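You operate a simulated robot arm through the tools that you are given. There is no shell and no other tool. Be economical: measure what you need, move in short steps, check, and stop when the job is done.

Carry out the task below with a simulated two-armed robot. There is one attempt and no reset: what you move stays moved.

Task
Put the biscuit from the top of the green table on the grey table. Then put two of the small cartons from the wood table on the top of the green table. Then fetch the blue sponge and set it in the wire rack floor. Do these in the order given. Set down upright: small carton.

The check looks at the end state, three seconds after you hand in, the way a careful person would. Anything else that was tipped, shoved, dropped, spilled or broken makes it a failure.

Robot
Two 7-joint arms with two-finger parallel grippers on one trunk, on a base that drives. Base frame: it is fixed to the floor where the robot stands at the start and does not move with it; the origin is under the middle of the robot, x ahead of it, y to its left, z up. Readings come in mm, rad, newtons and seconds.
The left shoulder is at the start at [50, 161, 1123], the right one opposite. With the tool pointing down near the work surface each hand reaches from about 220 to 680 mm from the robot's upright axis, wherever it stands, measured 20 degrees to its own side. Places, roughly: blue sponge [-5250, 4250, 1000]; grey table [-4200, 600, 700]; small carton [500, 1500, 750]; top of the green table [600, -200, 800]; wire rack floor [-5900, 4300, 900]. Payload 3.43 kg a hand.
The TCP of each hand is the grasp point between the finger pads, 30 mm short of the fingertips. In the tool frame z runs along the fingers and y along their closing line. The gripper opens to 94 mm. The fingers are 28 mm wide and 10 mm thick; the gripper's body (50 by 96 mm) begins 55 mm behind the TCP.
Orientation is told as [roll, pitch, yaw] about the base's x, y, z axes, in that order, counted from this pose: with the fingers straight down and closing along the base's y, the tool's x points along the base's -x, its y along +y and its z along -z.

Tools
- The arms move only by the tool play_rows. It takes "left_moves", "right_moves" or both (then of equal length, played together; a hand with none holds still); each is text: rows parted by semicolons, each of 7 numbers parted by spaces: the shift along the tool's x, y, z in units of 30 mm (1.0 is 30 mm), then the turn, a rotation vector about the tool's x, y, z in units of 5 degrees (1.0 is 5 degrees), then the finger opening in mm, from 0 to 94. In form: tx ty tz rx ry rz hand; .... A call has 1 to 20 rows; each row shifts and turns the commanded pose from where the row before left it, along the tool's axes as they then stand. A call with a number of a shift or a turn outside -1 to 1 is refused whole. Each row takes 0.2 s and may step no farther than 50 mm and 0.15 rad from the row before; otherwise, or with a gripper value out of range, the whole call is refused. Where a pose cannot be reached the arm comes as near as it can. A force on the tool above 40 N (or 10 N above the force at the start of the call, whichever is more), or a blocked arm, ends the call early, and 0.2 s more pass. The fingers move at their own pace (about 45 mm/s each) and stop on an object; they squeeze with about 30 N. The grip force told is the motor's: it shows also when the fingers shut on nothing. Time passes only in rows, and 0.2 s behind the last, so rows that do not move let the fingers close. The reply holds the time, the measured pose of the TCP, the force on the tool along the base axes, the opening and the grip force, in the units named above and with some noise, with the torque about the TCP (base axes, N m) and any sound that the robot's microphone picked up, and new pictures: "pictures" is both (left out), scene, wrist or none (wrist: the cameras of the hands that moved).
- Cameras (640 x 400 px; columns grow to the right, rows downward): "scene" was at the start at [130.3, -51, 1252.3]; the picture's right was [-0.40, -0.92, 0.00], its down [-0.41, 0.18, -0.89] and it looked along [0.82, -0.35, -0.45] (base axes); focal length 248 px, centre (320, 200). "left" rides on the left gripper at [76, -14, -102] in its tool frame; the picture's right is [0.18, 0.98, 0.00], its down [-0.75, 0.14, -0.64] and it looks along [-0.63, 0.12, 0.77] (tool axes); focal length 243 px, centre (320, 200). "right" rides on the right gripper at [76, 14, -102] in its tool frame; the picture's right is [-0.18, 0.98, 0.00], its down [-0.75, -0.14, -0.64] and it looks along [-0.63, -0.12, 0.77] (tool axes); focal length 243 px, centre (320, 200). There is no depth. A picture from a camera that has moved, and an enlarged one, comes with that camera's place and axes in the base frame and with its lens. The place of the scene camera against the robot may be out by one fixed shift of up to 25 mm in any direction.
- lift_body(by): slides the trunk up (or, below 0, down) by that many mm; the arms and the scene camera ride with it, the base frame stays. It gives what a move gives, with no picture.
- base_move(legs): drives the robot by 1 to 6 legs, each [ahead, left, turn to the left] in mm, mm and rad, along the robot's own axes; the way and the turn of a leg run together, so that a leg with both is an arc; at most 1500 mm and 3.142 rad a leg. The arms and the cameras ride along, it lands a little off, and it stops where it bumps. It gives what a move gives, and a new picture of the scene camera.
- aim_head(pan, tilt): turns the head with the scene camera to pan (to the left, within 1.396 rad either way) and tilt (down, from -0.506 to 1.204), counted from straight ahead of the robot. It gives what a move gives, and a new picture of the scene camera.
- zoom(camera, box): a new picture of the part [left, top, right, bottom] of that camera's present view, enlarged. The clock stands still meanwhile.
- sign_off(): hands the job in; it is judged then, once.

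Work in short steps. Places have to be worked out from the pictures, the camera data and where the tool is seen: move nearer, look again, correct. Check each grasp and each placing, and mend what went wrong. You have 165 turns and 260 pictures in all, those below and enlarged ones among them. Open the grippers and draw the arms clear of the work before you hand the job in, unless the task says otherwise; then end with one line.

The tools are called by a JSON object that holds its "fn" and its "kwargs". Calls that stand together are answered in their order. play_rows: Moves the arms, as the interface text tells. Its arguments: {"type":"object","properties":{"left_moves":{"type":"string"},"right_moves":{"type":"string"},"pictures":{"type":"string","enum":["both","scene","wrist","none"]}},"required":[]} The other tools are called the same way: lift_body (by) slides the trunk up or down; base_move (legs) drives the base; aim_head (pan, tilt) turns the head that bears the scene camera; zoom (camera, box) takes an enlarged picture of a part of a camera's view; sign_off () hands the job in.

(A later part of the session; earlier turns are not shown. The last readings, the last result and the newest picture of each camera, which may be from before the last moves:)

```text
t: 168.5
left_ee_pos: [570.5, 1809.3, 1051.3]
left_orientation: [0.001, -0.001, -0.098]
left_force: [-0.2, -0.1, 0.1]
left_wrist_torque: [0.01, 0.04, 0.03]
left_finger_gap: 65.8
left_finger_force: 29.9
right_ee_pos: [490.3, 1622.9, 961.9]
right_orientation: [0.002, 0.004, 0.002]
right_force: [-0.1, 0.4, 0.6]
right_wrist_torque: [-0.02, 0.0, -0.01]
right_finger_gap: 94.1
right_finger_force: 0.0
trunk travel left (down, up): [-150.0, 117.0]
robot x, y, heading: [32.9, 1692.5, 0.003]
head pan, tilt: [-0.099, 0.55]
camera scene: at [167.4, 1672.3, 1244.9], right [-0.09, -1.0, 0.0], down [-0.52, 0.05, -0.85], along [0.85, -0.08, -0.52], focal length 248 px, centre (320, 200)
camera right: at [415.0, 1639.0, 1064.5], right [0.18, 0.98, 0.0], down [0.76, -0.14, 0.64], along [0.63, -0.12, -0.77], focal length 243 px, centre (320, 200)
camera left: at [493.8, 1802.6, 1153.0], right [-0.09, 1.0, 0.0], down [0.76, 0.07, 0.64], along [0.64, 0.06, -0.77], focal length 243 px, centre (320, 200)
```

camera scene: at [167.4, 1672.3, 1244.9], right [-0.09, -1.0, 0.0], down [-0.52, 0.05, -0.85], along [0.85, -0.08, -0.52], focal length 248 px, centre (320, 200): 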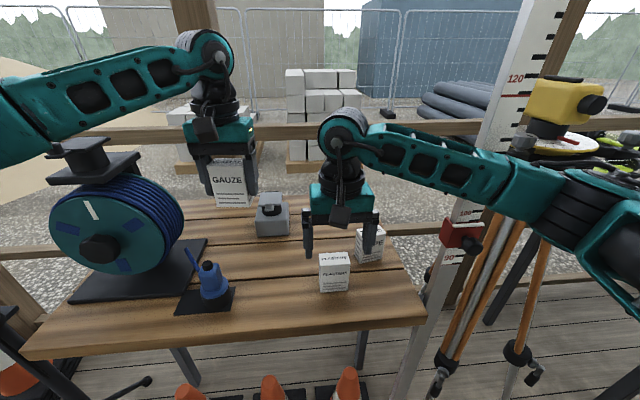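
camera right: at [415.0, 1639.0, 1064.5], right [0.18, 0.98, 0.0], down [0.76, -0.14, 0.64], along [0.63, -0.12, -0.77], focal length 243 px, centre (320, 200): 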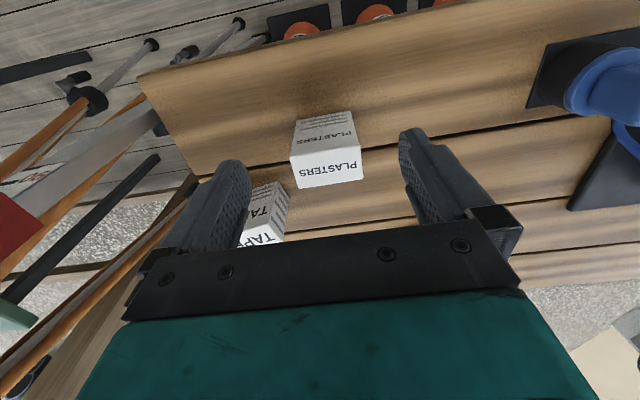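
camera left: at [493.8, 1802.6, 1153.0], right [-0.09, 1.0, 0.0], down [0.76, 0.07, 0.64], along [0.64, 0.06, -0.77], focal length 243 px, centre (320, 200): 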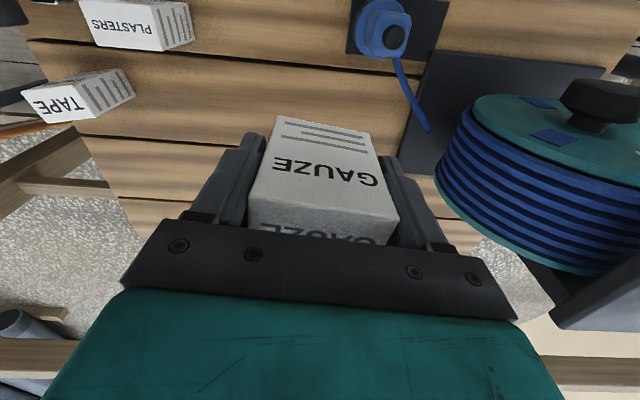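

The right elbow is near the levelling staff (≈(505,1375)). I retract the left hand with the carton and shift the base 110 mm left to gain clearance.

{"fn": "play_rows", "kwargs": {"left_moves": "1 0 -0.4 0 0 0 40;1 0 -0.4 0 0 0 40;1 0 -0.4 0 0 0 40;1 0 -0.4 0 0 0 40;1 0 -0.1 0 0 0 40;0 0 0 0 0 0 40", "pictures": "none"}}

{"fn": "base_move", "kwargs": {"legs": [[0, 110, 0]]}}

{"fn": "play_rows", "kwargs": {"right_moves": "-0.4 -0.92 0 0 0 0 94;-0.4 -0.92 0 0 0 0 94;-0.4 -0.92 0 0 0 0 94;0 -0.92 0 0 0 0 94;0 0 0 0 0 0 94"}}

```text
t: 169.9
left_ee_pos: [420.9, 1823.8, 1101.7]
left_orientation: [-0.002, 0.0, -0.096]
left_force: [0.3, 0.2, 0.3]
left_wrist_torque: [-0.01, 0.0, -0.01]
left_finger_gap: 65.5
left_finger_force: 30.3
right_ee_pos: [489.5, 1624.5, 961.7]
right_orientation: [-0.001, 0.004, 0.002]
right_force: [-0.4, -0.4, -0.7]
right_wrist_torque: [-0.02, 0.01, -0.02]
right_finger_gap: 93.8
right_finger_force: 0.0
trunk travel left (down, up): [-150.0, 117.0]
robot x, y, heading: [29.8, 1693.0, 0.006]
head pan, tilt: [-0.099, 0.55]
```

```text
t: 171.5
left_ee_pos: [420.4, 1934.1, 1101.7]
left_orientation: [0.0, 0.001, -0.095]
left_force: [-0.2, -0.6, -0.1]
left_wrist_torque: [0.02, 0.02, -0.02]
left_finger_gap: 65.7
left_finger_force: 30.3
right_ee_pos: [489.4, 1734.5, 961.5]
right_orientation: [0.0, 0.005, 0.004]
right_force: [-0.3, -0.2, 0.4]
right_wrist_torque: [-0.02, -0.02, 0.02]
right_finger_gap: 93.9
right_finger_force: 0.1
trunk travel left (down, up): [-150.0, 117.0]
robot x, y, heading: [29.5, 1803.0, 0.006]
head pan, tilt: [-0.099, 0.55]
camera scene: at [166.6, 1782.2, 1244.9], right [-0.09, -1.0, 0.0], down [-0.52, 0.05, -0.85], along [0.85, -0.08, -0.52], focal length 248 px, centre (320, 200)
```

scene: 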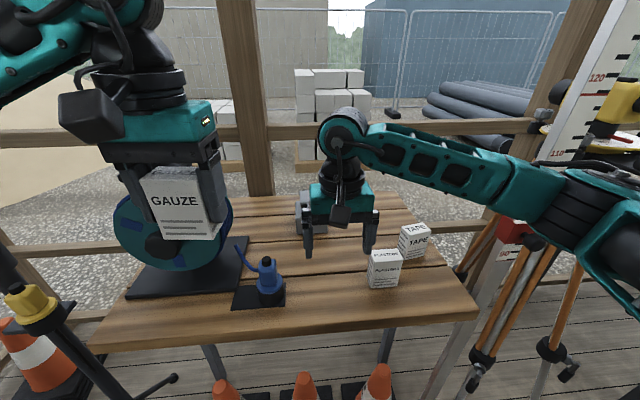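

```text
t: 172.7
left_ee_pos: [420.3, 1933.6, 1101.7]
left_orientation: [0.0, 0.001, -0.094]
left_force: [0.0, -0.2, -0.7]
left_wrist_torque: [0.02, -0.02, -0.01]
left_finger_gap: 65.6
left_finger_force: 29.5
right_ee_pos: [526.4, 1623.8, 962.7]
right_orientation: [0.001, 0.006, 0.003]
right_force: [-0.1, 0.1, 0.6]
right_wrist_torque: [-0.05, 0.02, 0.03]
right_finger_gap: 93.9
right_finger_force: 0.0
trunk travel left (down, up): [-150.0, 117.0]
robot x, y, heading: [34.8, 1807.8, 0.001]
head pan, tilt: [-0.099, 0.55]
camera scene: at [166.6, 1782.0, 1244.9], right [-0.09, -1.0, 0.0], down [-0.52, 0.05, -0.85], along [0.85, -0.08, -0.52], focal length 248 px, centre (320, 200)
camera right: at [450.4, 1638.5, 1064.8], right [0.18, 0.98, 0.0], down [0.76, -0.14, 0.64], along [0.63, -0.12, -0.77], focal length 243 px, centre (320, 200)
```

scene: 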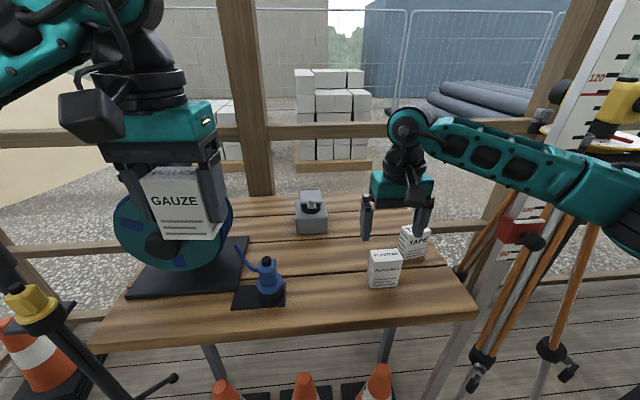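
right: 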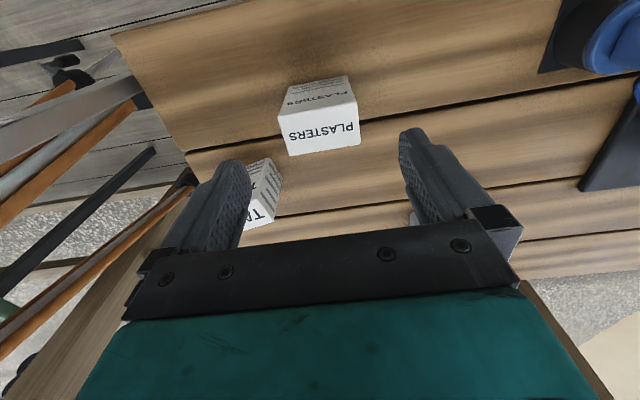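

PLASTERS' top is centred at (532,1623), nearly square to me. I descend to z≈850 over it.

{"fn": "play_rows", "kwargs": {"right_moves": "-0.2 -0.03 0.6 0 0 0 94;0 0 0.8 0 0 0 94;0 0 0.8 0 0 0 94;0 0 0.8 0 0 0 94;0 0 0.75 0 0 0 94;0 0 0 0 0 0 94", "pictures": "wrist"}}

```text
t: 174.1
left_ee_pos: [421.5, 1932.1, 1102.2]
left_orientation: [0.001, 0.0, -0.096]
left_force: [0.5, 0.3, 0.0]
left_wrist_torque: [0.02, 0.01, -0.02]
left_finger_gap: 65.6
left_finger_force: 29.8
right_ee_pos: [531.8, 1621.8, 849.0]
right_orientation: [0.0, 0.005, 0.004]
right_force: [0.2, -0.9, 0.5]
right_wrist_torque: [0.02, 0.0, -0.01]
right_finger_gap: 93.9
right_finger_force: 0.1
trunk travel left (down, up): [-150.0, 117.0]
robot x, y, heading: [28.6, 1803.8, 0.009]
head pan, tilt: [-0.099, 0.55]
camera right: at [455.9, 1637.8, 951.6], right [0.18, 0.98, 0.0], down [0.76, -0.14, 0.64], along [0.63, -0.12, -0.77], focal length 243 px, centre (320, 200)
```

right: 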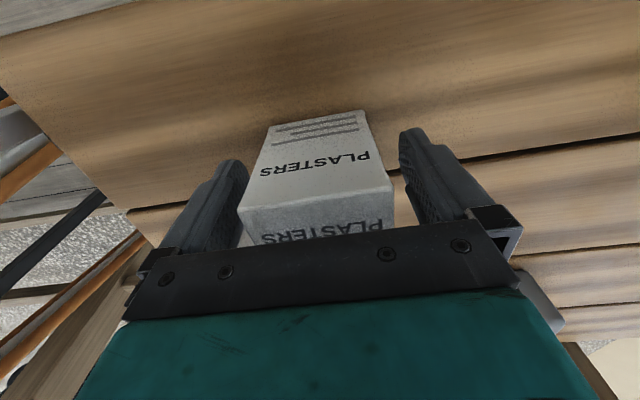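

The box sits a few mm toward the -y finger; I shift 3 mm and close.

{"fn": "play_rows", "kwargs": {"right_moves": "0 -0.1 0 0 0 0 94;0 0 0 0 0 0 75;0 0 0 0 0 0 50;0 0 0 0 0 0 40;0 0 0 0 0 0 40;0 0 0 0 0 0 40", "pictures": "wrist"}}

```text
t: 175.5
left_ee_pos: [419.9, 1932.9, 1101.2]
left_orientation: [0.0, 0.0, -0.095]
left_force: [0.8, 0.3, -0.2]
left_wrist_torque: [0.03, 0.02, 0.0]
left_finger_gap: 65.6
left_finger_force: 29.7
right_ee_pos: [531.5, 1619.3, 850.4]
right_orientation: [0.001, 0.005, 0.002]
right_force: [0.4, -0.4, 0.3]
right_wrist_torque: [0.0, -0.02, 0.0]
right_finger_gap: 65.5
right_finger_force: 29.6
trunk travel left (down, up): [-150.0, 117.0]
robot x, y, heading: [33.6, 1804.2, 0.004]
head pan, tilt: [-0.099, 0.55]
camera right: at [455.9, 1634.5, 951.8], right [0.18, 0.98, 0.0], down [0.76, -0.14, 0.64], along [0.63, -0.12, -0.77], focal length 243 px, centre (320, 200)
```

right: 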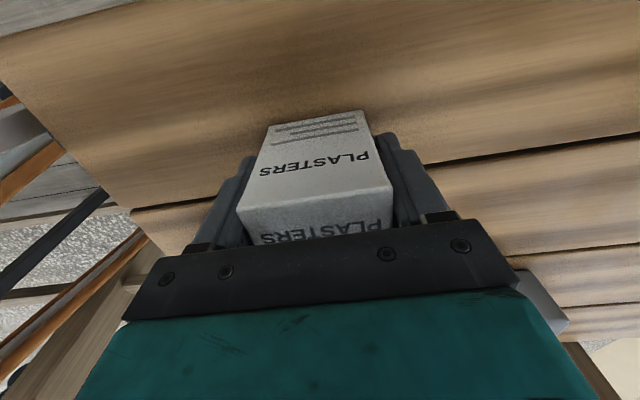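

PLASTERS gripped (65.5 mm). I lift and retract the right hand, then back the base away from the table.

{"fn": "play_rows", "kwargs": {"right_moves": "0 0 -0.7 0 0 0 40;0 0 -1 0 0 0 40;0 0 -1 0 0 0 40;0 0 -1 0 0 0 40;0 0 -1 0 0 0 40;0 0 -1 0 0 0 40;0 0 -1 0 0 0 40;0.8 0 -0.6 0 0 0 40;0.8 0 0 0 0 0 40;0.8 0 0 0 0 0 40;0 0 0 0 0 0 40", "pictures": "scene"}}

{"fn": "base_move", "kwargs": {"legs": [[-370, 0, 0]]}}

{"fn": "aim_head", "kwargs": {"pan": -1.2, "tilt": 0.45}}

```text
t: 177.9
left_ee_pos: [420.5, 1932.6, 1101.8]
left_orientation: [0.0, -0.001, -0.097]
left_force: [-0.1, 0.0, -0.6]
left_wrist_torque: [0.01, -0.03, -0.01]
left_finger_gap: 65.5
left_finger_force: 29.9
right_ee_pos: [459.1, 1619.6, 1068.1]
right_orientation: [0.0, 0.005, 0.002]
right_force: [-0.4, -0.2, -0.2]
right_wrist_torque: [0.02, -0.01, -0.01]
right_finger_gap: 65.3
right_finger_force: 30.1
trunk travel left (down, up): [-150.0, 117.0]
robot x, y, heading: [30.8, 1804.5, 0.004]
head pan, tilt: [-0.099, 0.55]
camera scene: at [166.7, 1781.9, 1244.9], right [-0.09, -1.0, 0.0], down [-0.52, 0.05, -0.85], along [0.85, -0.08, -0.52], focal length 248 px, centre (320, 200)
```

scene: 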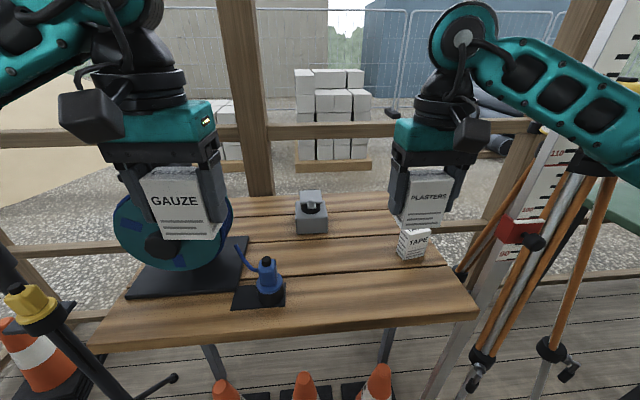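

```text
t: 180.3
left_ee_pos: [55.4, 1929.7, 1101.8]
left_orientation: [-0.001, -0.001, -0.095]
left_force: [0.3, -0.2, -0.4]
left_wrist_torque: [-0.02, -0.05, 0.04]
left_finger_gap: 65.2
left_finger_force: 30.6
right_ee_pos: [95.3, 1615.8, 1068.8]
right_orientation: [0.001, 0.004, 0.003]
right_force: [-0.4, -0.9, 0.3]
right_wrist_torque: [-0.01, -0.03, 0.02]
right_finger_gap: 65.4
right_finger_force: 29.9
trunk travel left (down, up): [-150.0, 117.0]
robot x, y, heading: [-336.3, 1800.3, 0.01]
head pan, tilt: [-0.099, 0.55]
camera scene: at [-198.7, 1779.1, 1245.0], right [-0.09, -1.0, 0.0], down [-0.52, 0.05, -0.85], along [0.85, -0.08, -0.52], focal length 248 px, centre (320, 200)
```

scene: 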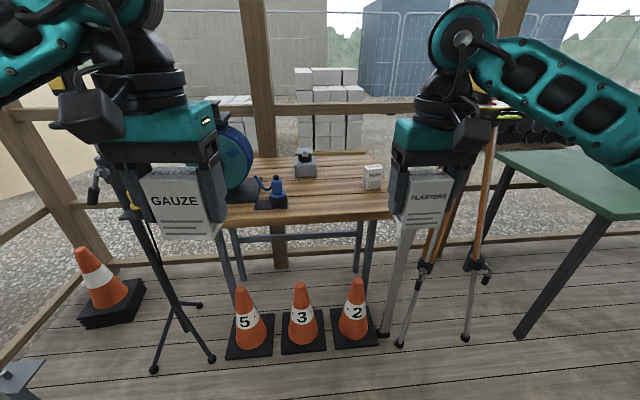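

```text
t: 181.6
left_ee_pos: [55.5, 1929.8, 1100.9]
left_orientation: [0.001, 0.001, -0.093]
left_force: [0.2, 0.6, -0.8]
left_wrist_torque: [0.0, -0.01, -0.02]
left_finger_gap: 65.3
left_finger_force: 30.2
right_ee_pos: [95.8, 1616.0, 1068.4]
right_orientation: [-0.001, 0.005, 0.003]
right_force: [-0.5, -0.2, 0.0]
right_wrist_torque: [0.01, -0.03, -0.01]
right_finger_gap: 65.1
right_finger_force: 30.2
trunk travel left (down, up): [-150.0, 117.0]
robot x, y, heading: [-337.4, 1802.6, 0.008]
head pan, tilt: [-1.201, 0.45]
camera scene: at [-253.7, 1701.8, 1253.9], right [-0.93, -0.37, 0.0], down [-0.16, 0.4, -0.9], along [0.33, -0.84, -0.44], focal length 248 px, centre (320, 200)
```

scene: 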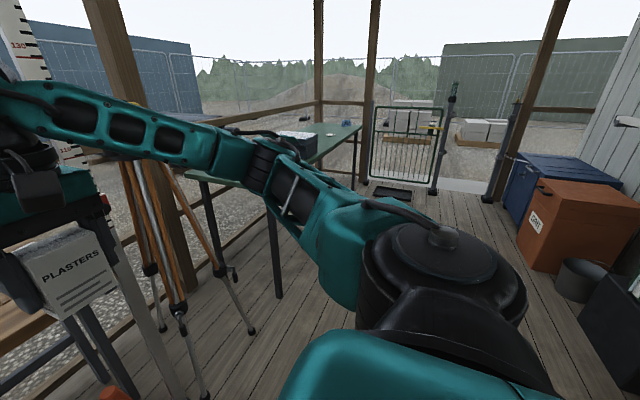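

The way along -y is clear (tripod feet at x≈440). I strafe 1.8 m right to line up with the green table.

{"fn": "base_move", "kwargs": {"legs": [[0, -1000, -0.008], [0, -800, 0]]}}

{"fn": "aim_head", "kwargs": {"pan": -0.15, "tilt": 0.5}}

```text
t: 197.8
left_ee_pos: [51.0, 116.3, 1101.4]
left_orientation: [0.0, 0.0, -0.114]
left_force: [-0.1, 0.4, -0.5]
left_wrist_torque: [-0.04, -0.03, 0.02]
left_finger_gap: 65.6
left_finger_force: 30.0
right_ee_pos: [84.5, -199.0, 1068.1]
right_orientation: [-0.001, 0.004, -0.015]
right_force: [0.6, -0.1, -0.7]
right_wrist_torque: [-0.01, -0.02, -0.01]
right_finger_gap: 65.6
right_finger_force: 30.4
trunk travel left (down, up): [-150.0, 117.0]
robot x, y, heading: [-340.6, -5.7, -0.012]
head pan, tilt: [-1.201, 0.45]
camera scene: at [-262.6, -106.8, 1253.9], right [-0.94, -0.35, 0.0], down [-0.15, 0.41, -0.9], along [0.32, -0.84, -0.44], focal length 248 px, centre (320, 200)
```

scene: 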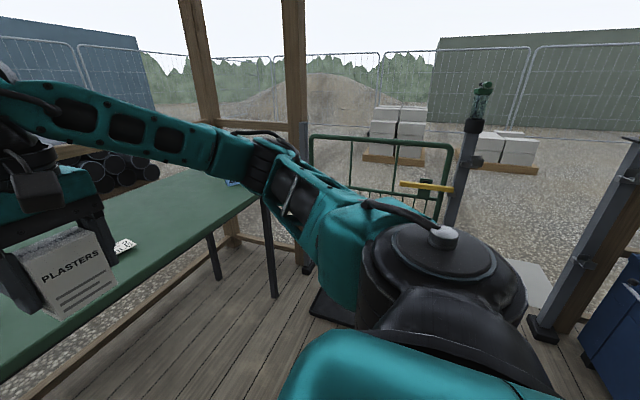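

```text
t: 199.1
left_ee_pos: [50.3, 115.3, 1100.0]
left_orientation: [0.001, -0.002, -0.113]
left_force: [0.0, -0.5, -1.0]
left_wrist_torque: [-0.02, -0.01, 0.0]
left_finger_gap: 65.5
left_finger_force: 30.0
right_ee_pos: [84.7, -198.5, 1067.6]
right_orientation: [0.0, 0.005, -0.016]
right_force: [0.4, -0.3, -0.6]
right_wrist_torque: [-0.01, -0.02, 0.03]
right_finger_gap: 65.6
right_finger_force: 29.8
trunk travel left (down, up): [-150.0, 117.0]
robot x, y, heading: [-341.0, -5.9, -0.014]
head pan, tilt: [-0.15, 0.499]
camera scene: at [-205.1, -35.4, 1249.5], right [-0.16, -0.99, 0.0], down [-0.47, 0.08, -0.88], along [0.87, -0.14, -0.48], focal length 248 px, centre (320, 200)
```

scene: 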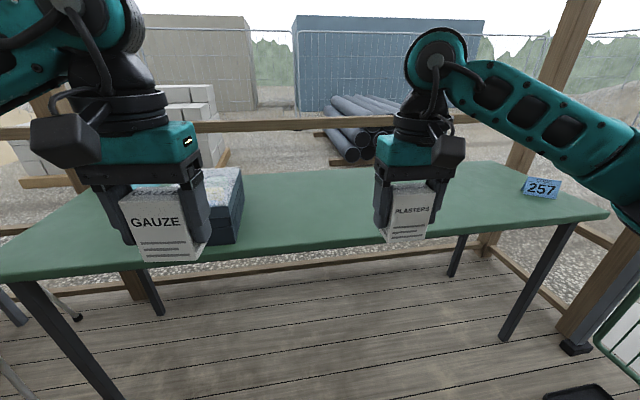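

I bring the left hand inward, then drive up to the green table.

{"fn": "play_rows", "kwargs": {"left_moves": "0 -0.87 0 0 0 -0.2 40;0 -0.87 0 0 0 -0.2 40;0 -0.87 0 0 0 -0.2 40;0 -0.87 0 0 0 -0.2 40;0 -0.87 0 0 0 -0.2 40;0 -0.87 0 0 0 -0.2 40;0 0 0 0 0 0 40", "right_moves": "0 -0.33 0 0 0 0 40;0 -0.33 0 0 0 0 40;0 -0.33 0 0 0 0 40;0 0 0 0 0 0 40;0 0 0 0 0 0 40;0 0 0 0 0 0 40;0 0 0 0 0 0 40", "pictures": "none"}}

{"fn": "base_move", "kwargs": {"legs": [[395, 0, 0.013]]}}

```text
t: 200.7
left_ee_pos: [39.2, -40.0, 1101.5]
left_orientation: [0.001, 0.0, -0.009]
left_force: [0.3, 0.3, 0.0]
left_wrist_torque: [0.01, 0.03, 0.0]
left_finger_gap: 65.4
left_finger_force: 30.1
right_ee_pos: [83.8, -228.4, 1069.3]
right_orientation: [0.0, 0.006, -0.016]
right_force: [0.4, 0.1, -0.1]
right_wrist_torque: [0.01, 0.05, -0.02]
right_finger_gap: 65.2
right_finger_force: 29.8
trunk travel left (down, up): [-150.0, 117.0]
robot x, y, heading: [-340.8, -3.6, -0.01]
head pan, tilt: [-0.15, 0.499]
```

```text
t: 203.2
left_ee_pos: [439.5, -34.2, 1101.0]
left_orientation: [-0.002, 0.0, 0.008]
left_force: [-1.1, 0.3, -0.6]
left_wrist_torque: [0.0, 0.02, 0.0]
left_finger_gap: 65.1
left_finger_force: 30.4
right_ee_pos: [485.6, -222.5, 1068.4]
right_orientation: [0.002, 0.005, -0.001]
right_force: [0.6, 0.2, -0.5]
right_wrist_torque: [-0.02, -0.01, -0.04]
right_finger_gap: 65.4
right_finger_force: 29.8
trunk travel left (down, up): [-150.0, 117.0]
robot x, y, heading: [57.2, -7.6, 0.004]
head pan, tilt: [-0.15, 0.499]
camera scene: at [194.6, -34.3, 1249.4], right [-0.14, -0.99, 0.0], down [-0.47, 0.07, -0.88], along [0.87, -0.13, -0.48], focal length 248 px, centre (320, 200)
```

scene: 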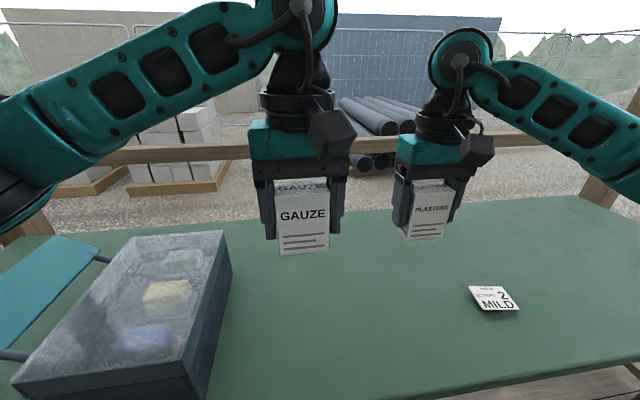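

I move both cartons over free spots at about (560,-35) and (560,-225) and lower to TCP ~872.

{"fn": "play_rows", "kwargs": {"left_moves": "-1 0 0.4 0 0 0 40;-1 0 0.4 0 0 0 40;-1 0 0.4 0 0 0 40;-1 0 0.4 0 0 0 40;0 0 1 0 0 0 40;0 0 1 0 0 0 40;0 0 1 0 0 0 40;0 0 1 0 0 0 40;0 0 1 0 0 0 40;0 0 1 0 0 0 40;0 0 0 0 0 0 40", "right_moves": "-0.62 0 0.3 0 0 0 40;-0.62 0 0.3 0 0 0 40;-0.62 0 0.3 0 0 0 40;-0.62 0 0.3 0 0 0 40;0 0 0.9 0 0 0 40;0 0 0.9 0 0 0 40;0 0 0.9 0 0 0 40;0 0 0.9 0 0 0 40;0 0 0.9 0 0 0 40;0 0 0.8 0 0 0 40;0 0 0 0 0 0 40", "pictures": "scene"}}

```text
t: 205.6
left_ee_pos: [558.4, -33.6, 872.6]
left_orientation: [0.0, -0.001, 0.007]
left_force: [-0.7, -0.1, -0.3]
left_wrist_torque: [0.0, 0.01, -0.01]
left_finger_gap: 65.5
left_finger_force: 30.3
right_ee_pos: [560.6, -222.1, 873.1]
right_orientation: [0.001, 0.005, -0.001]
right_force: [0.8, 0.0, -0.4]
right_wrist_torque: [0.0, -0.03, -0.06]
right_finger_gap: 65.3
right_finger_force: 29.8
trunk travel left (down, up): [-150.0, 117.0]
robot x, y, heading: [57.7, -10.0, 0.005]
head pan, tilt: [-0.15, 0.499]
camera scene: at [194.2, -34.3, 1249.5], right [-0.14, -0.99, 0.0], down [-0.47, 0.07, -0.88], along [0.87, -0.13, -0.48], focal length 248 px, centre (320, 200)
```

scene: 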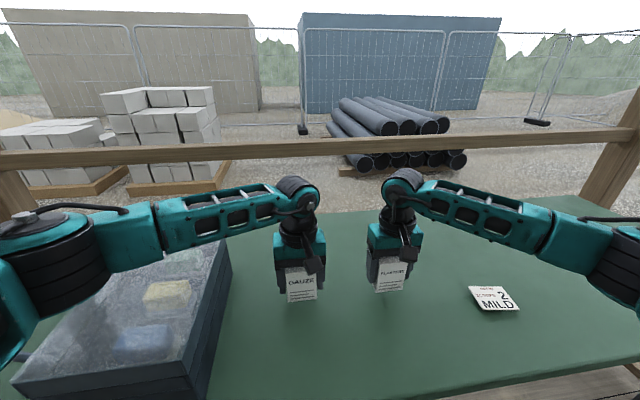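

No contact yet; I creep down in 4 mm steps.

{"fn": "play_rows", "kwargs": {"left_moves": "0 0 0.13 0 0 0 40;0 0 0.13 0 0 0 40;0 0 0.13 0 0 0 40;0 0 0 0 0 0 40", "right_moves": "0 0 0.13 0 0 0 40;0 0 0.13 0 0 0 40;0 0 0.13 0 0 0 40;0 0 0 0 0 0 40", "pictures": "none"}}

{"fn": "zoom", "kwargs": {"camera": "scene", "box": [240, 220, 440, 340]}}

```text
t: 206.6
left_ee_pos: [559.1, -34.2, 861.5]
left_orientation: [-0.001, -0.001, 0.006]
left_force: [-0.6, 0.2, 0.2]
left_wrist_torque: [0.0, 0.0, 0.02]
left_finger_gap: 65.3
left_finger_force: 30.4
right_ee_pos: [559.9, -221.5, 861.9]
right_orientation: [0.0, 0.005, -0.001]
right_force: [-0.4, 0.1, 0.0]
right_wrist_torque: [0.04, 0.0, 0.03]
right_finger_gap: 65.6
right_finger_force: 30.4
trunk travel left (down, up): [-150.0, 117.0]
robot x, y, heading: [57.2, -8.9, 0.007]
head pan, tilt: [-0.15, 0.499]
```

```text
3.20 times, centred on (340, 280) of scene
camera zoom: at [194.3, -34.3, 1249.5], right [-0.14, -0.99, 0.0], down [-0.47, 0.07, -0.88], along [0.87, -0.13, -0.48], focal length 794 px, centre (256, -56)
```

zoom: 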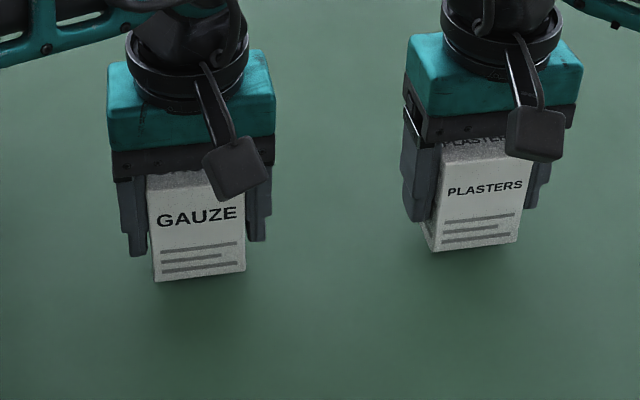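

About 10 mm remain. I keep creeping with 2.5 mm steps.

{"fn": "play_rows", "kwargs": {"left_moves": "0 0 0.09 0 0 0 40;0 0 0.09 0 0 0 40;0 0 0.09 0 0 0 40;0 0 0 0 0 0 40", "right_moves": "0 0 0.09 0 0 0 40;0 0 0.09 0 0 0 40;0 0 0.09 0 0 0 40;0 0 0 0 0 0 40", "pictures": "none"}}

{"fn": "zoom", "kwargs": {"camera": "scene", "box": [240, 220, 440, 340]}}

```text
t: 207.6
left_ee_pos: [558.1, -34.4, 853.7]
left_orientation: [-0.001, 0.001, 0.007]
left_force: [-1.2, 0.0, -1.0]
left_wrist_torque: [-0.02, -0.01, -0.01]
left_finger_gap: 65.4
left_finger_force: 29.6
right_ee_pos: [559.1, -221.7, 853.9]
right_orientation: [0.0, 0.006, 0.0]
right_force: [0.2, 0.1, -0.1]
right_wrist_torque: [-0.02, 0.02, 0.02]
right_finger_gap: 65.3
right_finger_force: 30.0
trunk travel left (down, up): [-150.0, 117.0]
robot x, y, heading: [55.6, -4.9, 0.006]
head pan, tilt: [-0.15, 0.499]
```

```text
3.20 times, centred on (340, 280) of scene
camera zoom: at [194.3, -34.3, 1249.5], right [-0.14, -0.99, 0.0], down [-0.47, 0.07, -0.88], along [0.87, -0.13, -0.48], focal length 794 px, centre (256, -56)
```

zoom: 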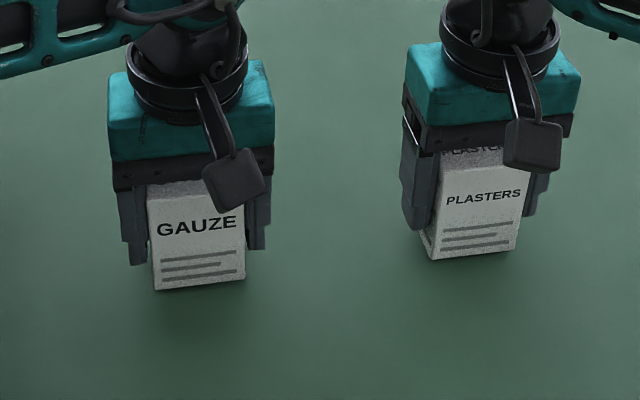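

Still no force; I continue down in small steps.

{"fn": "play_rows", "kwargs": {"left_moves": "0 0 0.08 0 0 0 40;0 0 0.08 0 0 0 40;0 0 0 0 0 0 40", "right_moves": "0 0 0.08 0 0 0 40;0 0 0.08 0 0 0 40;0 0 0 0 0 0 40", "pictures": "none"}}

{"fn": "play_rows", "kwargs": {"left_moves": "0 0 0.08 0 0 0 40;0 0 0.05 0 0 0 40;0 0 0 0 0 0 40", "right_moves": "0 0 0.08 0 0 0 40;0 0 0.05 0 0 0 40;0 0 0 0 0 0 40", "pictures": "none"}}

{"fn": "zoom", "kwargs": {"camera": "scene", "box": [240, 220, 440, 340]}}

```text
t: 208.4
left_ee_pos: [558.8, -34.0, 849.4]
left_orientation: [0.0, 0.001, 0.007]
left_force: [0.1, -0.4, 2.2]
left_wrist_torque: [0.03, -0.04, -0.03]
left_finger_gap: 65.5
left_finger_force: 29.8
right_ee_pos: [558.8, -223.1, 849.8]
right_orientation: [0.001, 0.006, 0.001]
right_force: [0.6, 0.1, 0.4]
right_wrist_torque: [-0.05, -0.02, 0.01]
right_finger_gap: 65.4
right_finger_force: 29.3
trunk travel left (down, up): [-150.0, 117.0]
robot x, y, heading: [59.3, -7.9, 0.007]
head pan, tilt: [-0.15, 0.499]
```

```text
t: 209.2
left_ee_pos: [559.4, -35.1, 848.2]
left_orientation: [-0.004, -0.006, 0.006]
left_force: [5.5, -1.4, 22.5]
left_wrist_torque: [0.21, -0.08, 0.0]
left_finger_gap: 65.3
left_finger_force: 29.8
right_ee_pos: [558.4, -222.5, 849.0]
right_orientation: [0.002, -0.001, 0.0]
right_force: [1.5, -2.9, 20.4]
right_wrist_torque: [-0.13, 0.28, 0.02]
right_finger_gap: 65.4
right_finger_force: 30.1
trunk travel left (down, up): [-150.0, 117.0]
robot x, y, heading: [55.7, -7.5, 0.003]
head pan, tilt: [-0.15, 0.499]
```

```text
3.20 times, centred on (340, 280) of scene
camera zoom: at [191.5, -33.8, 1250.4], right [-0.14, -0.99, 0.0], down [-0.47, 0.07, -0.88], along [0.87, -0.13, -0.48], focal length 794 px, centre (256, -56)
```

zoom: 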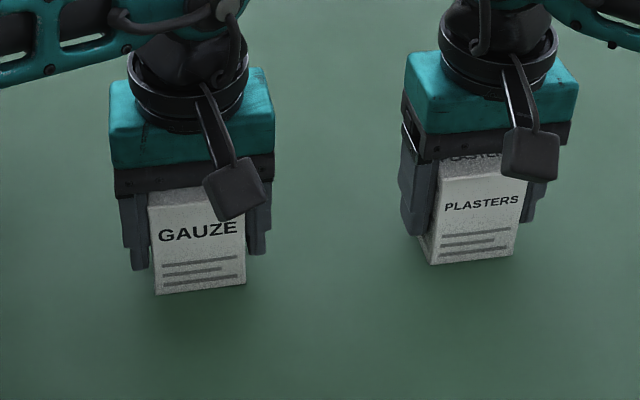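

Both cartons are on the table with about 20 N of contact. I ease up 3 mm, open, and rise.

{"fn": "play_rows", "kwargs": {"left_moves": "0 0 -0.1 0 0 0 40;0 0 0 0 0 0 70;0 0 0 0 0 0 85;0 0 0 0 0 0 94;0 0 0 0 0 0 94;0 0 -0.5 0 0 0 94;0 0 -1 0 0 0 94;0 0 -1 0 0 0 94;0 0 -1 0 0 0 94;0 0 -1 0 0 0 94;0 0 -1 0 0 0 94;0 0 -1 0 0 0 94;0 0 0 0 0 0 94", "right_moves": "0 0 -0.1 0 0 0 40;0 0 0 0 0 0 70;0 0 0 0 0 0 85;0 0 0 0 0 0 94;0 0 0 0 0 0 94;0 0 -0.5 0 0 0 94;0 0 -1 0 0 0 94;0 0 -1 0 0 0 94;0 0 -1 0 0 0 94;0 0 -1 0 0 0 94;0 0 -1 0 0 0 94;0 0 -1 0 0 0 94;0 0 0 0 0 0 94", "pictures": "scene"}}

```text
t: 212.0
left_ee_pos: [559.9, -35.1, 1042.5]
left_orientation: [-0.002, 0.0, 0.007]
left_force: [-0.2, 0.3, 0.3]
left_wrist_torque: [0.0, 0.01, -0.02]
left_finger_gap: 94.0
left_finger_force: 0.0
right_ee_pos: [561.0, -222.6, 1043.1]
right_orientation: [-0.002, 0.004, 0.001]
right_force: [-0.5, -0.3, 0.0]
right_wrist_torque: [-0.02, 0.0, 0.04]
right_finger_gap: 94.1
right_finger_force: 0.0
trunk travel left (down, up): [-150.0, 117.0]
robot x, y, heading: [58.4, -6.8, 0.004]
head pan, tilt: [-0.15, 0.499]
camera scene: at [194.3, -34.3, 1249.5], right [-0.14, -0.99, 0.0], down [-0.47, 0.07, -0.88], along [0.87, -0.13, -0.48], focal length 248 px, centre (320, 200)
```

scene: 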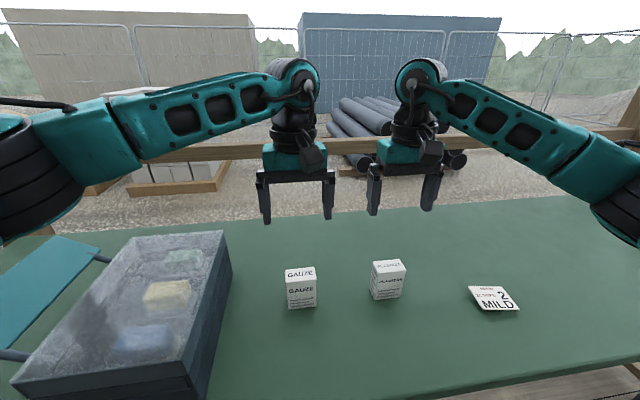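

Both cartons stand upright. Now back towards the cabin: back up, strafe left, turn around and line up as before.

{"fn": "base_move", "kwargs": {"legs": [[-410, 0, 0], [0, 900, 0], [0, 0, 3.138], [0, -1100, 0]]}}

{"fn": "aim_head", "kwargs": {"pan": -0.1, "tilt": 0.45}}

```text
t: 239.3
left_ee_pos: [-850.6, 2022.4, 1042.0]
left_orientation: [0.0, -0.001, -3.142]
left_force: [-0.1, 0.0, 0.0]
left_wrist_torque: [0.0, 0.01, 0.01]
left_finger_gap: 94.0
left_finger_force: 0.1
right_ee_pos: [-851.7, 2210.6, 1042.4]
right_orientation: [0.0, 0.006, 3.138]
right_force: [0.1, 0.2, 0.3]
right_wrist_torque: [0.01, -0.02, -0.01]
right_finger_gap: 93.7
right_finger_force: 0.1
trunk travel left (down, up): [-150.0, 117.0]
robot x, y, heading: [-347.9, 1993.5, 3.144]
head pan, tilt: [-0.15, 0.499]
camera scene: at [-473.4, 1990.8, 1249.5], right [0.15, 0.99, 0.0], down [0.47, -0.07, -0.88], along [-0.87, 0.13, -0.48], focal length 248 px, centre (320, 200)
```

scene: 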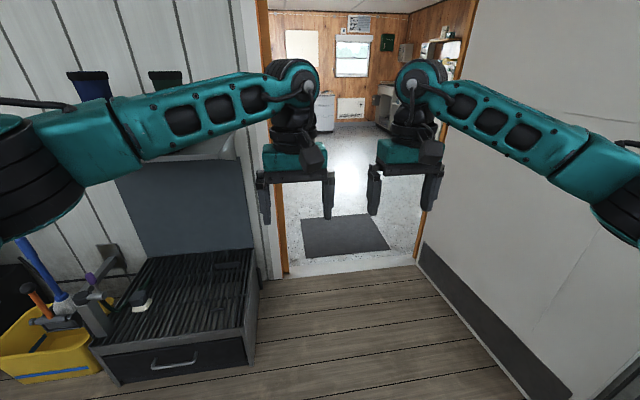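

```text
t: 239.9
left_ee_pos: [-850.9, 2022.1, 1042.8]
left_orientation: [-0.001, 0.0, -3.14]
left_force: [1.2, -0.3, 0.1]
left_wrist_torque: [-0.02, 0.01, -0.01]
left_finger_gap: 93.9
left_finger_force: 0.1
right_ee_pos: [-850.7, 2211.8, 1042.5]
right_orientation: [0.001, 0.004, 3.136]
right_force: [-0.4, 0.7, -0.2]
right_wrist_torque: [0.02, 0.0, 0.02]
right_finger_gap: 93.7
right_finger_force: 0.1
trunk travel left (down, up): [-150.0, 117.0]
robot x, y, heading: [-350.3, 1994.2, 3.142]
head pan, tilt: [-0.099, 0.45]
camera scene: at [-474.9, 1986.3, 1253.9], right [0.1, 0.99, 0.0], down [0.43, -0.04, -0.9], along [-0.9, 0.09, -0.44], focal length 248 px, centre (320, 200)
```

scene: 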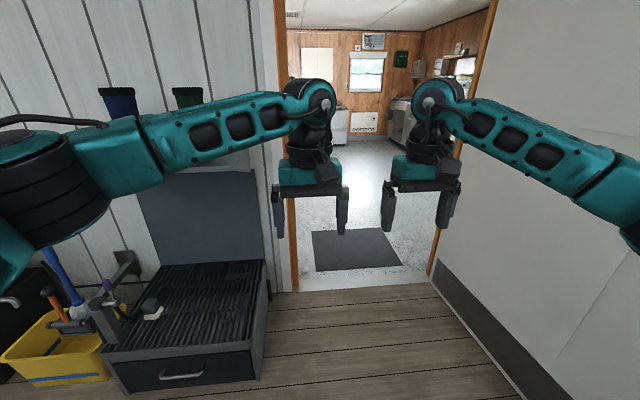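

Same approach as before: diagonal to the door's centre line, then straight through.

{"fn": "base_move", "kwargs": {"legs": [[400, -115, 0], [150, -305, 0], [1450, 0, 0]]}}

{"fn": "aim_head", "kwargs": {"pan": -0.5, "tilt": 0.35}}

```text
t: 252.1
left_ee_pos: [-2850.5, 2443.6, 1042.1]
left_orientation: [-0.001, 0.001, -3.142]
left_force: [0.6, 0.0, 1.0]
left_wrist_torque: [0.02, 0.0, 0.01]
left_finger_gap: 94.0
left_finger_force: 0.0
right_ee_pos: [-2849.4, 2632.5, 1042.4]
right_orientation: [-0.001, 0.004, 3.136]
right_force: [-0.3, -0.1, 0.1]
right_wrist_torque: [0.0, -0.03, -0.01]
right_finger_gap: 94.1
right_finger_force: 0.2
trunk travel left (down, up): [-150.0, 117.0]
robot x, y, heading: [-2348.0, 2414.3, 3.141]
head pan, tilt: [-0.099, 0.45]
camera scene: at [-2473.6, 2407.5, 1253.9], right [0.1, 0.99, 0.0], down [0.43, -0.04, -0.9], along [-0.9, 0.09, -0.44], focal length 248 px, centre (320, 200)
```

scene: 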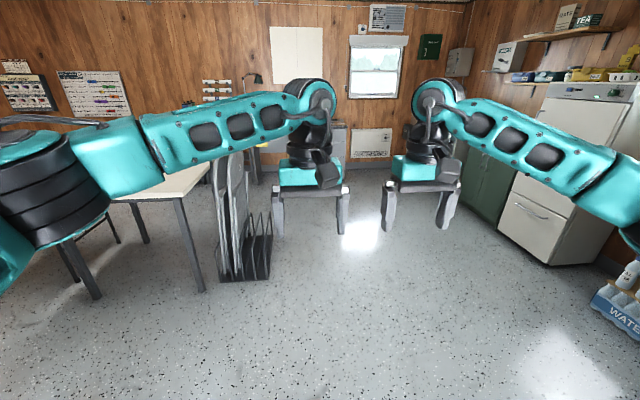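

```text
t: 253.0
left_ee_pos: [-2850.0, 2443.6, 1042.1]
left_orientation: [0.001, -0.001, -3.141]
left_force: [0.5, 0.5, 0.1]
left_wrist_torque: [0.01, -0.04, 0.02]
left_finger_gap: 93.7
left_finger_force: 0.0
right_ee_pos: [-2848.5, 2631.6, 1042.1]
right_orientation: [0.001, 0.005, 3.137]
right_force: [-0.3, -0.2, 0.6]
right_wrist_torque: [-0.01, -0.01, -0.02]
right_finger_gap: 94.2
right_finger_force: 0.0
trunk travel left (down, up): [-150.0, 117.0]
robot x, y, heading: [-2348.9, 2410.6, 3.141]
head pan, tilt: [-0.499, 0.351]
camera scene: at [-2463.8, 2442.8, 1263.1], right [0.48, 0.88, 0.0], down [0.3, -0.16, -0.94], along [-0.82, 0.45, -0.34], focal length 248 px, centre (320, 200)
```

scene: 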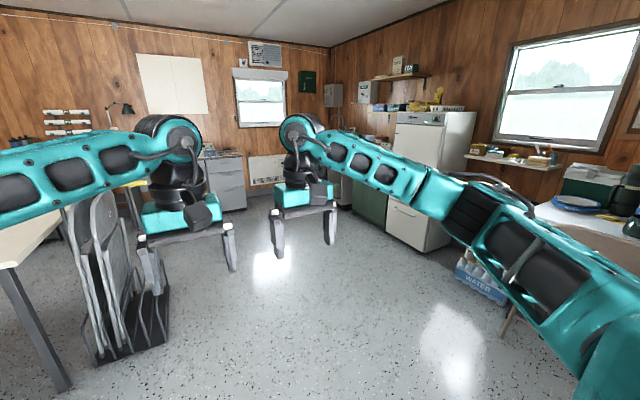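

Inside again. The kitchen corner is ahead-right; I drive towards (-4100, 2850) and look at it.

{"fn": "base_move", "kwargs": {"legs": [[1300, -400, 0], [400, -150, 0]]}}

{"fn": "aim_head", "kwargs": {"pan": -0.75, "tilt": 0.35}}

```text
t: 262.0
left_ee_pos: [-4540.4, 2971.9, 1042.5]
left_orientation: [0.0, 0.0, -3.125]
left_force: [0.3, -0.6, 0.4]
left_wrist_torque: [0.03, -0.02, -0.04]
left_finger_gap: 93.9
left_finger_force: 0.1
right_ee_pos: [-4543.8, 3161.1, 1043.0]
right_orientation: [-0.001, 0.006, -3.131]
right_force: [-0.6, 0.0, -0.3]
right_wrist_torque: [0.01, -0.01, -0.01]
right_finger_gap: 94.1
right_finger_force: 0.1
trunk travel left (down, up): [-150.0, 117.0]
robot x, y, heading: [-4033.3, 2951.9, -3.128]
head pan, tilt: [-0.499, 0.351]
camera scene: at [-4154.9, 2977.8, 1263.1], right [0.47, 0.89, 0.0], down [0.3, -0.16, -0.94], along [-0.83, 0.44, -0.34], focal length 248 px, centre (320, 200)
```

scene: 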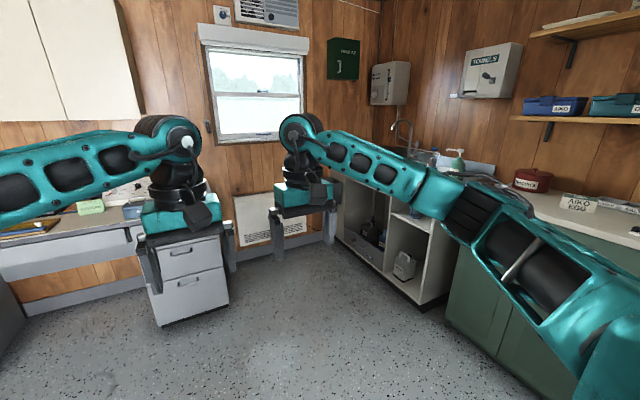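

```text
t: 262.7
left_ee_pos: [-4540.7, 2972.1, 1043.1]
left_orientation: [-0.001, 0.001, -3.125]
left_force: [-0.1, -0.2, 0.2]
left_wrist_torque: [-0.01, 0.02, -0.01]
left_finger_gap: 93.9
left_finger_force: 0.2
right_ee_pos: [-4544.0, 3161.0, 1042.4]
right_orientation: [0.0, 0.004, -3.13]
right_force: [-0.4, -0.2, 0.1]
right_wrist_torque: [0.0, -0.03, 0.0]
right_finger_gap: 94.0
right_finger_force: 0.0
trunk travel left (down, up): [-150.0, 117.0]
robot x, y, heading: [-4038.4, 2951.2, -3.124]
head pan, tilt: [-0.75, 0.351]
camera scene: at [-4141.3, 2996.8, 1263.2], right [0.67, 0.74, 0.0], down [0.26, -0.23, -0.94], along [-0.7, 0.63, -0.34], focal length 248 px, centre (320, 200)
```

scene: 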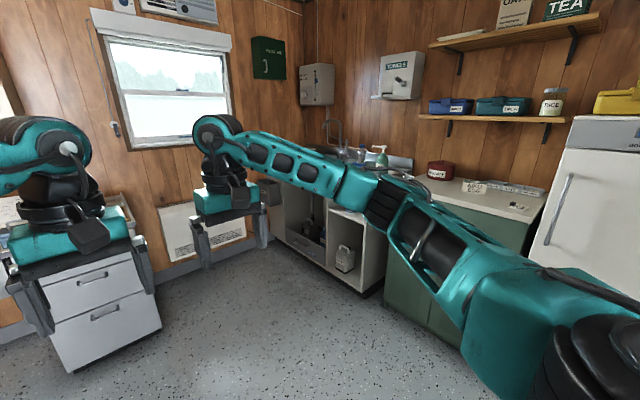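

The counter runs along the +y wall, front edge y≈4100, with the sink at its left end. I drive to (-5000, 2950), face +y and look.

{"fn": "base_move", "kwargs": {"legs": [[950, 0, 0], [0, 0, -1.588], [150, 0, 0]]}}

{"fn": "aim_head", "kwargs": {"pan": 0.35, "tilt": 0.4}}

```text
t: 272.5
left_ee_pos: [-4946.4, 3588.2, 1042.0]
left_orientation: [0.0, 0.001, 1.574]
left_force: [0.0, 0.3, -0.4]
left_wrist_torque: [-0.04, 0.0, 0.03]
left_finger_gap: 94.1
left_finger_force: 0.1
right_ee_pos: [-4758.0, 3589.3, 1042.9]
right_orientation: [0.0, 0.006, 1.57]
right_force: [0.5, 0.3, 0.5]
right_wrist_torque: [-0.01, -0.01, 0.02]
right_finger_gap: 94.3
right_finger_force: 0.2
trunk travel left (down, up): [-150.0, 117.0]
robot x, y, heading: [-4978.1, 3088.2, 1.574]
head pan, tilt: [-0.75, 0.351]
camera scene: at [-4906.2, 3179.9, 1263.1], right [0.73, -0.68, 0.0], down [-0.23, -0.25, -0.94], along [0.64, 0.69, -0.34], focal length 248 px, centre (320, 200)
```

scene: 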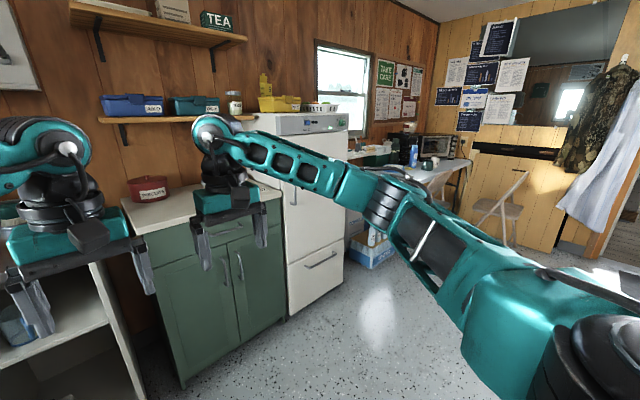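

```text
t: 273.8
left_ee_pos: [-4946.2, 3587.5, 1041.8]
left_orientation: [0.001, 0.0, 1.575]
left_force: [-0.4, -1.0, -0.4]
left_wrist_torque: [0.03, 0.01, 0.0]
left_finger_gap: 94.0
left_finger_force: 0.1
right_ee_pos: [-4757.8, 3587.5, 1042.6]
right_orientation: [0.0, 0.005, 1.572]
right_force: [-0.1, 0.6, -0.3]
right_wrist_torque: [0.03, -0.02, 0.02]
right_finger_gap: 94.0
right_finger_force: 0.1
trunk travel left (down, up): [-150.0, 117.0]
robot x, y, heading: [-4975.7, 3083.9, 1.574]
head pan, tilt: [0.351, 0.4]
camera scene: at [-5001.5, 3198.0, 1258.6], right [0.94, 0.34, 0.0], down [0.13, -0.37, -0.92], along [-0.32, 0.86, -0.39], focal length 248 px, centre (320, 200)
```

scene: 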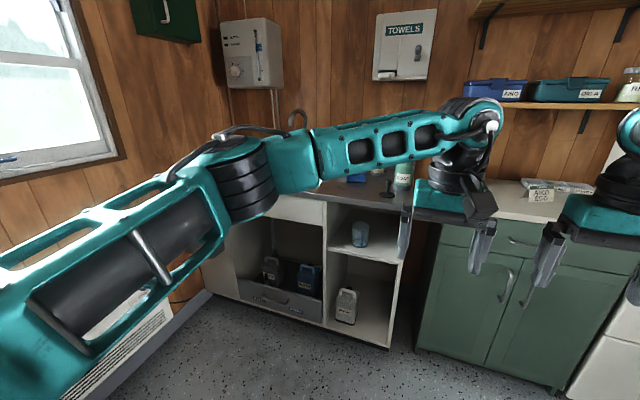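

The counter front is at y≈4200. I move to about (-5500, 3450) to see onto the sink top.

{"fn": "base_move", "kwargs": {"legs": [[200, 520, 0], [150, 0, 0]]}}

{"fn": "aim_head", "kwargs": {"pan": 0, "tilt": 0.5}}

```text
t: 277.7
left_ee_pos: [-5297.7, 3749.3, 1042.3]
left_orientation: [0.001, 0.0, 1.58]
left_force: [0.3, -0.7, 0.5]
left_wrist_torque: [0.0, 0.0, -0.02]
left_finger_gap: 93.9
left_finger_force: 0.0
right_ee_pos: [-5109.6, 3750.9, 1042.9]
right_orientation: [0.0, 0.004, 1.574]
right_force: [-1.4, -0.1, 0.1]
right_wrist_torque: [0.01, 0.0, -0.02]
right_finger_gap: 93.6
right_finger_force: 0.1
trunk travel left (down, up): [-150.0, 117.0]
robot x, y, heading: [-5325.8, 3245.1, 1.577]
head pan, tilt: [0.351, 0.4]
stopped in leg 1: the robot was blocked; the commanded pose is now the measured one
camera scene: at [-5350.5, 3359.0, 1258.6], right [0.94, 0.35, 0.0], down [0.14, -0.36, -0.92], along [-0.32, 0.86, -0.39], focal length 248 px, centre (320, 200)
```

scene: 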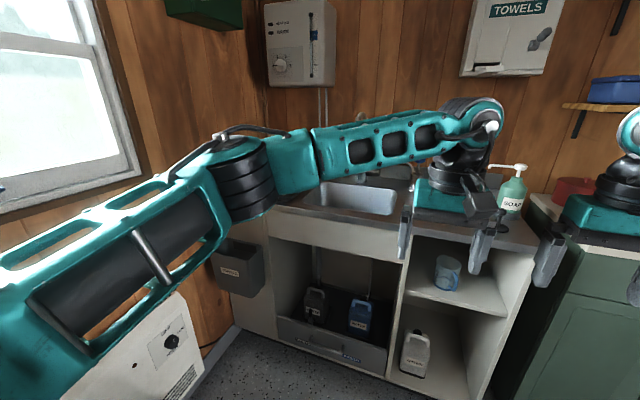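

```text
t: 278.6
left_ee_pos: [-5298.7, 3748.8, 1042.8]
left_orientation: [0.0, 0.0, 1.58]
left_force: [-0.5, 0.2, -0.1]
left_wrist_torque: [0.01, 0.01, -0.03]
left_finger_gap: 93.9
left_finger_force: 0.1
right_ee_pos: [-5109.1, 3751.1, 1042.1]
right_orientation: [-0.001, 0.005, 1.575]
right_force: [0.2, 0.8, -0.4]
right_wrist_torque: [-0.02, 0.0, 0.01]
right_finger_gap: 94.1
right_finger_force: 0.1
trunk travel left (down, up): [-150.0, 117.0]
robot x, y, heading: [-5324.1, 3247.1, 1.581]
head pan, tilt: [0.0, 0.499]
camera scene: at [-5318.8, 3363.4, 1249.5], right [1.0, 0.01, 0.0], down [0.0, -0.48, -0.88], along [-0.01, 0.88, -0.48], focal length 248 px, centre (320, 200)
```

scene: 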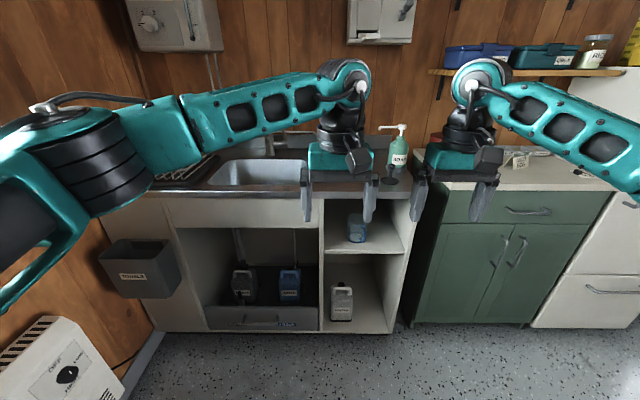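

Something low at left-rear (the filing cabinet) stopped me. I go forward 350 first, then look at the sink from above.

{"fn": "base_move", "kwargs": {"legs": [[370, 0, -0.008]]}}

{"fn": "aim_head", "kwargs": {"pan": 0.3, "tilt": 0.6}}

```text
t: 280.9
left_ee_pos: [-5294.2, 4121.7, 1043.2]
left_orientation: [0.002, 0.002, 1.572]
left_force: [-0.9, -1.2, 0.8]
left_wrist_torque: [-0.01, 0.0, -0.02]
left_finger_gap: 94.2
left_finger_force: 0.0
right_ee_pos: [-5106.6, 4121.3, 1042.6]
right_orientation: [0.0, 0.005, 1.566]
right_force: [-0.3, 0.5, -1.3]
right_wrist_torque: [0.0, 0.01, -0.02]
right_finger_gap: 94.2
right_finger_force: 0.0
trunk travel left (down, up): [-150.0, 117.0]
robot x, y, heading: [-5327.8, 3621.2, 1.571]
head pan, tilt: [0.0, 0.499]
camera scene: at [-5318.8, 3735.6, 1249.4], right [1.0, 0.0, 0.0], down [0.0, -0.48, -0.88], along [0.0, 0.88, -0.48], focal length 248 px, centre (320, 200)
```

scene: 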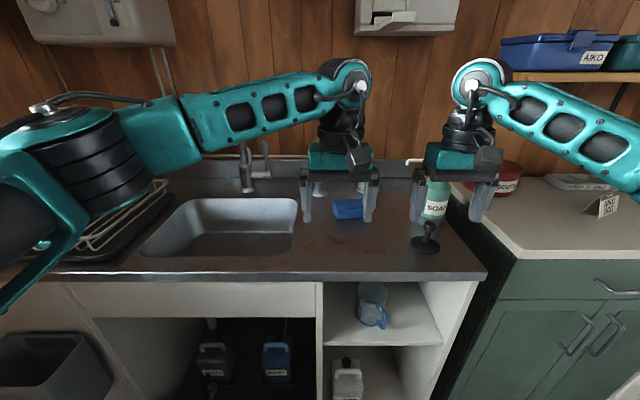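

```text
t: 281.7
left_ee_pos: [-5293.9, 4121.2, 1041.9]
left_orientation: [0.0, 0.0, 1.57]
left_force: [-0.2, -0.2, -0.1]
left_wrist_torque: [0.01, -0.01, 0.01]
left_finger_gap: 94.1
left_finger_force: 0.1
right_ee_pos: [-5104.8, 4120.9, 1042.6]
right_orientation: [0.0, 0.006, 1.566]
right_force: [-0.4, 0.3, -0.5]
right_wrist_torque: [0.02, 0.01, 0.01]
right_finger_gap: 94.0
right_finger_force: 0.0
trunk travel left (down, up): [-150.0, 117.0]
robot x, y, heading: [-5328.5, 3621.0, 1.569]
head pan, tilt: [0.3, 0.6]
camera scene: at [-5344.9, 3728.8, 1240.4], right [0.96, 0.29, 0.0], down [0.17, -0.54, -0.83], along [-0.24, 0.79, -0.56], focal length 248 px, centre (320, 200)
```

scene: 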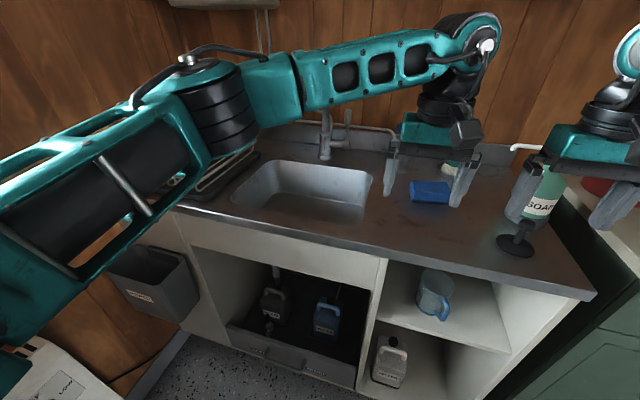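

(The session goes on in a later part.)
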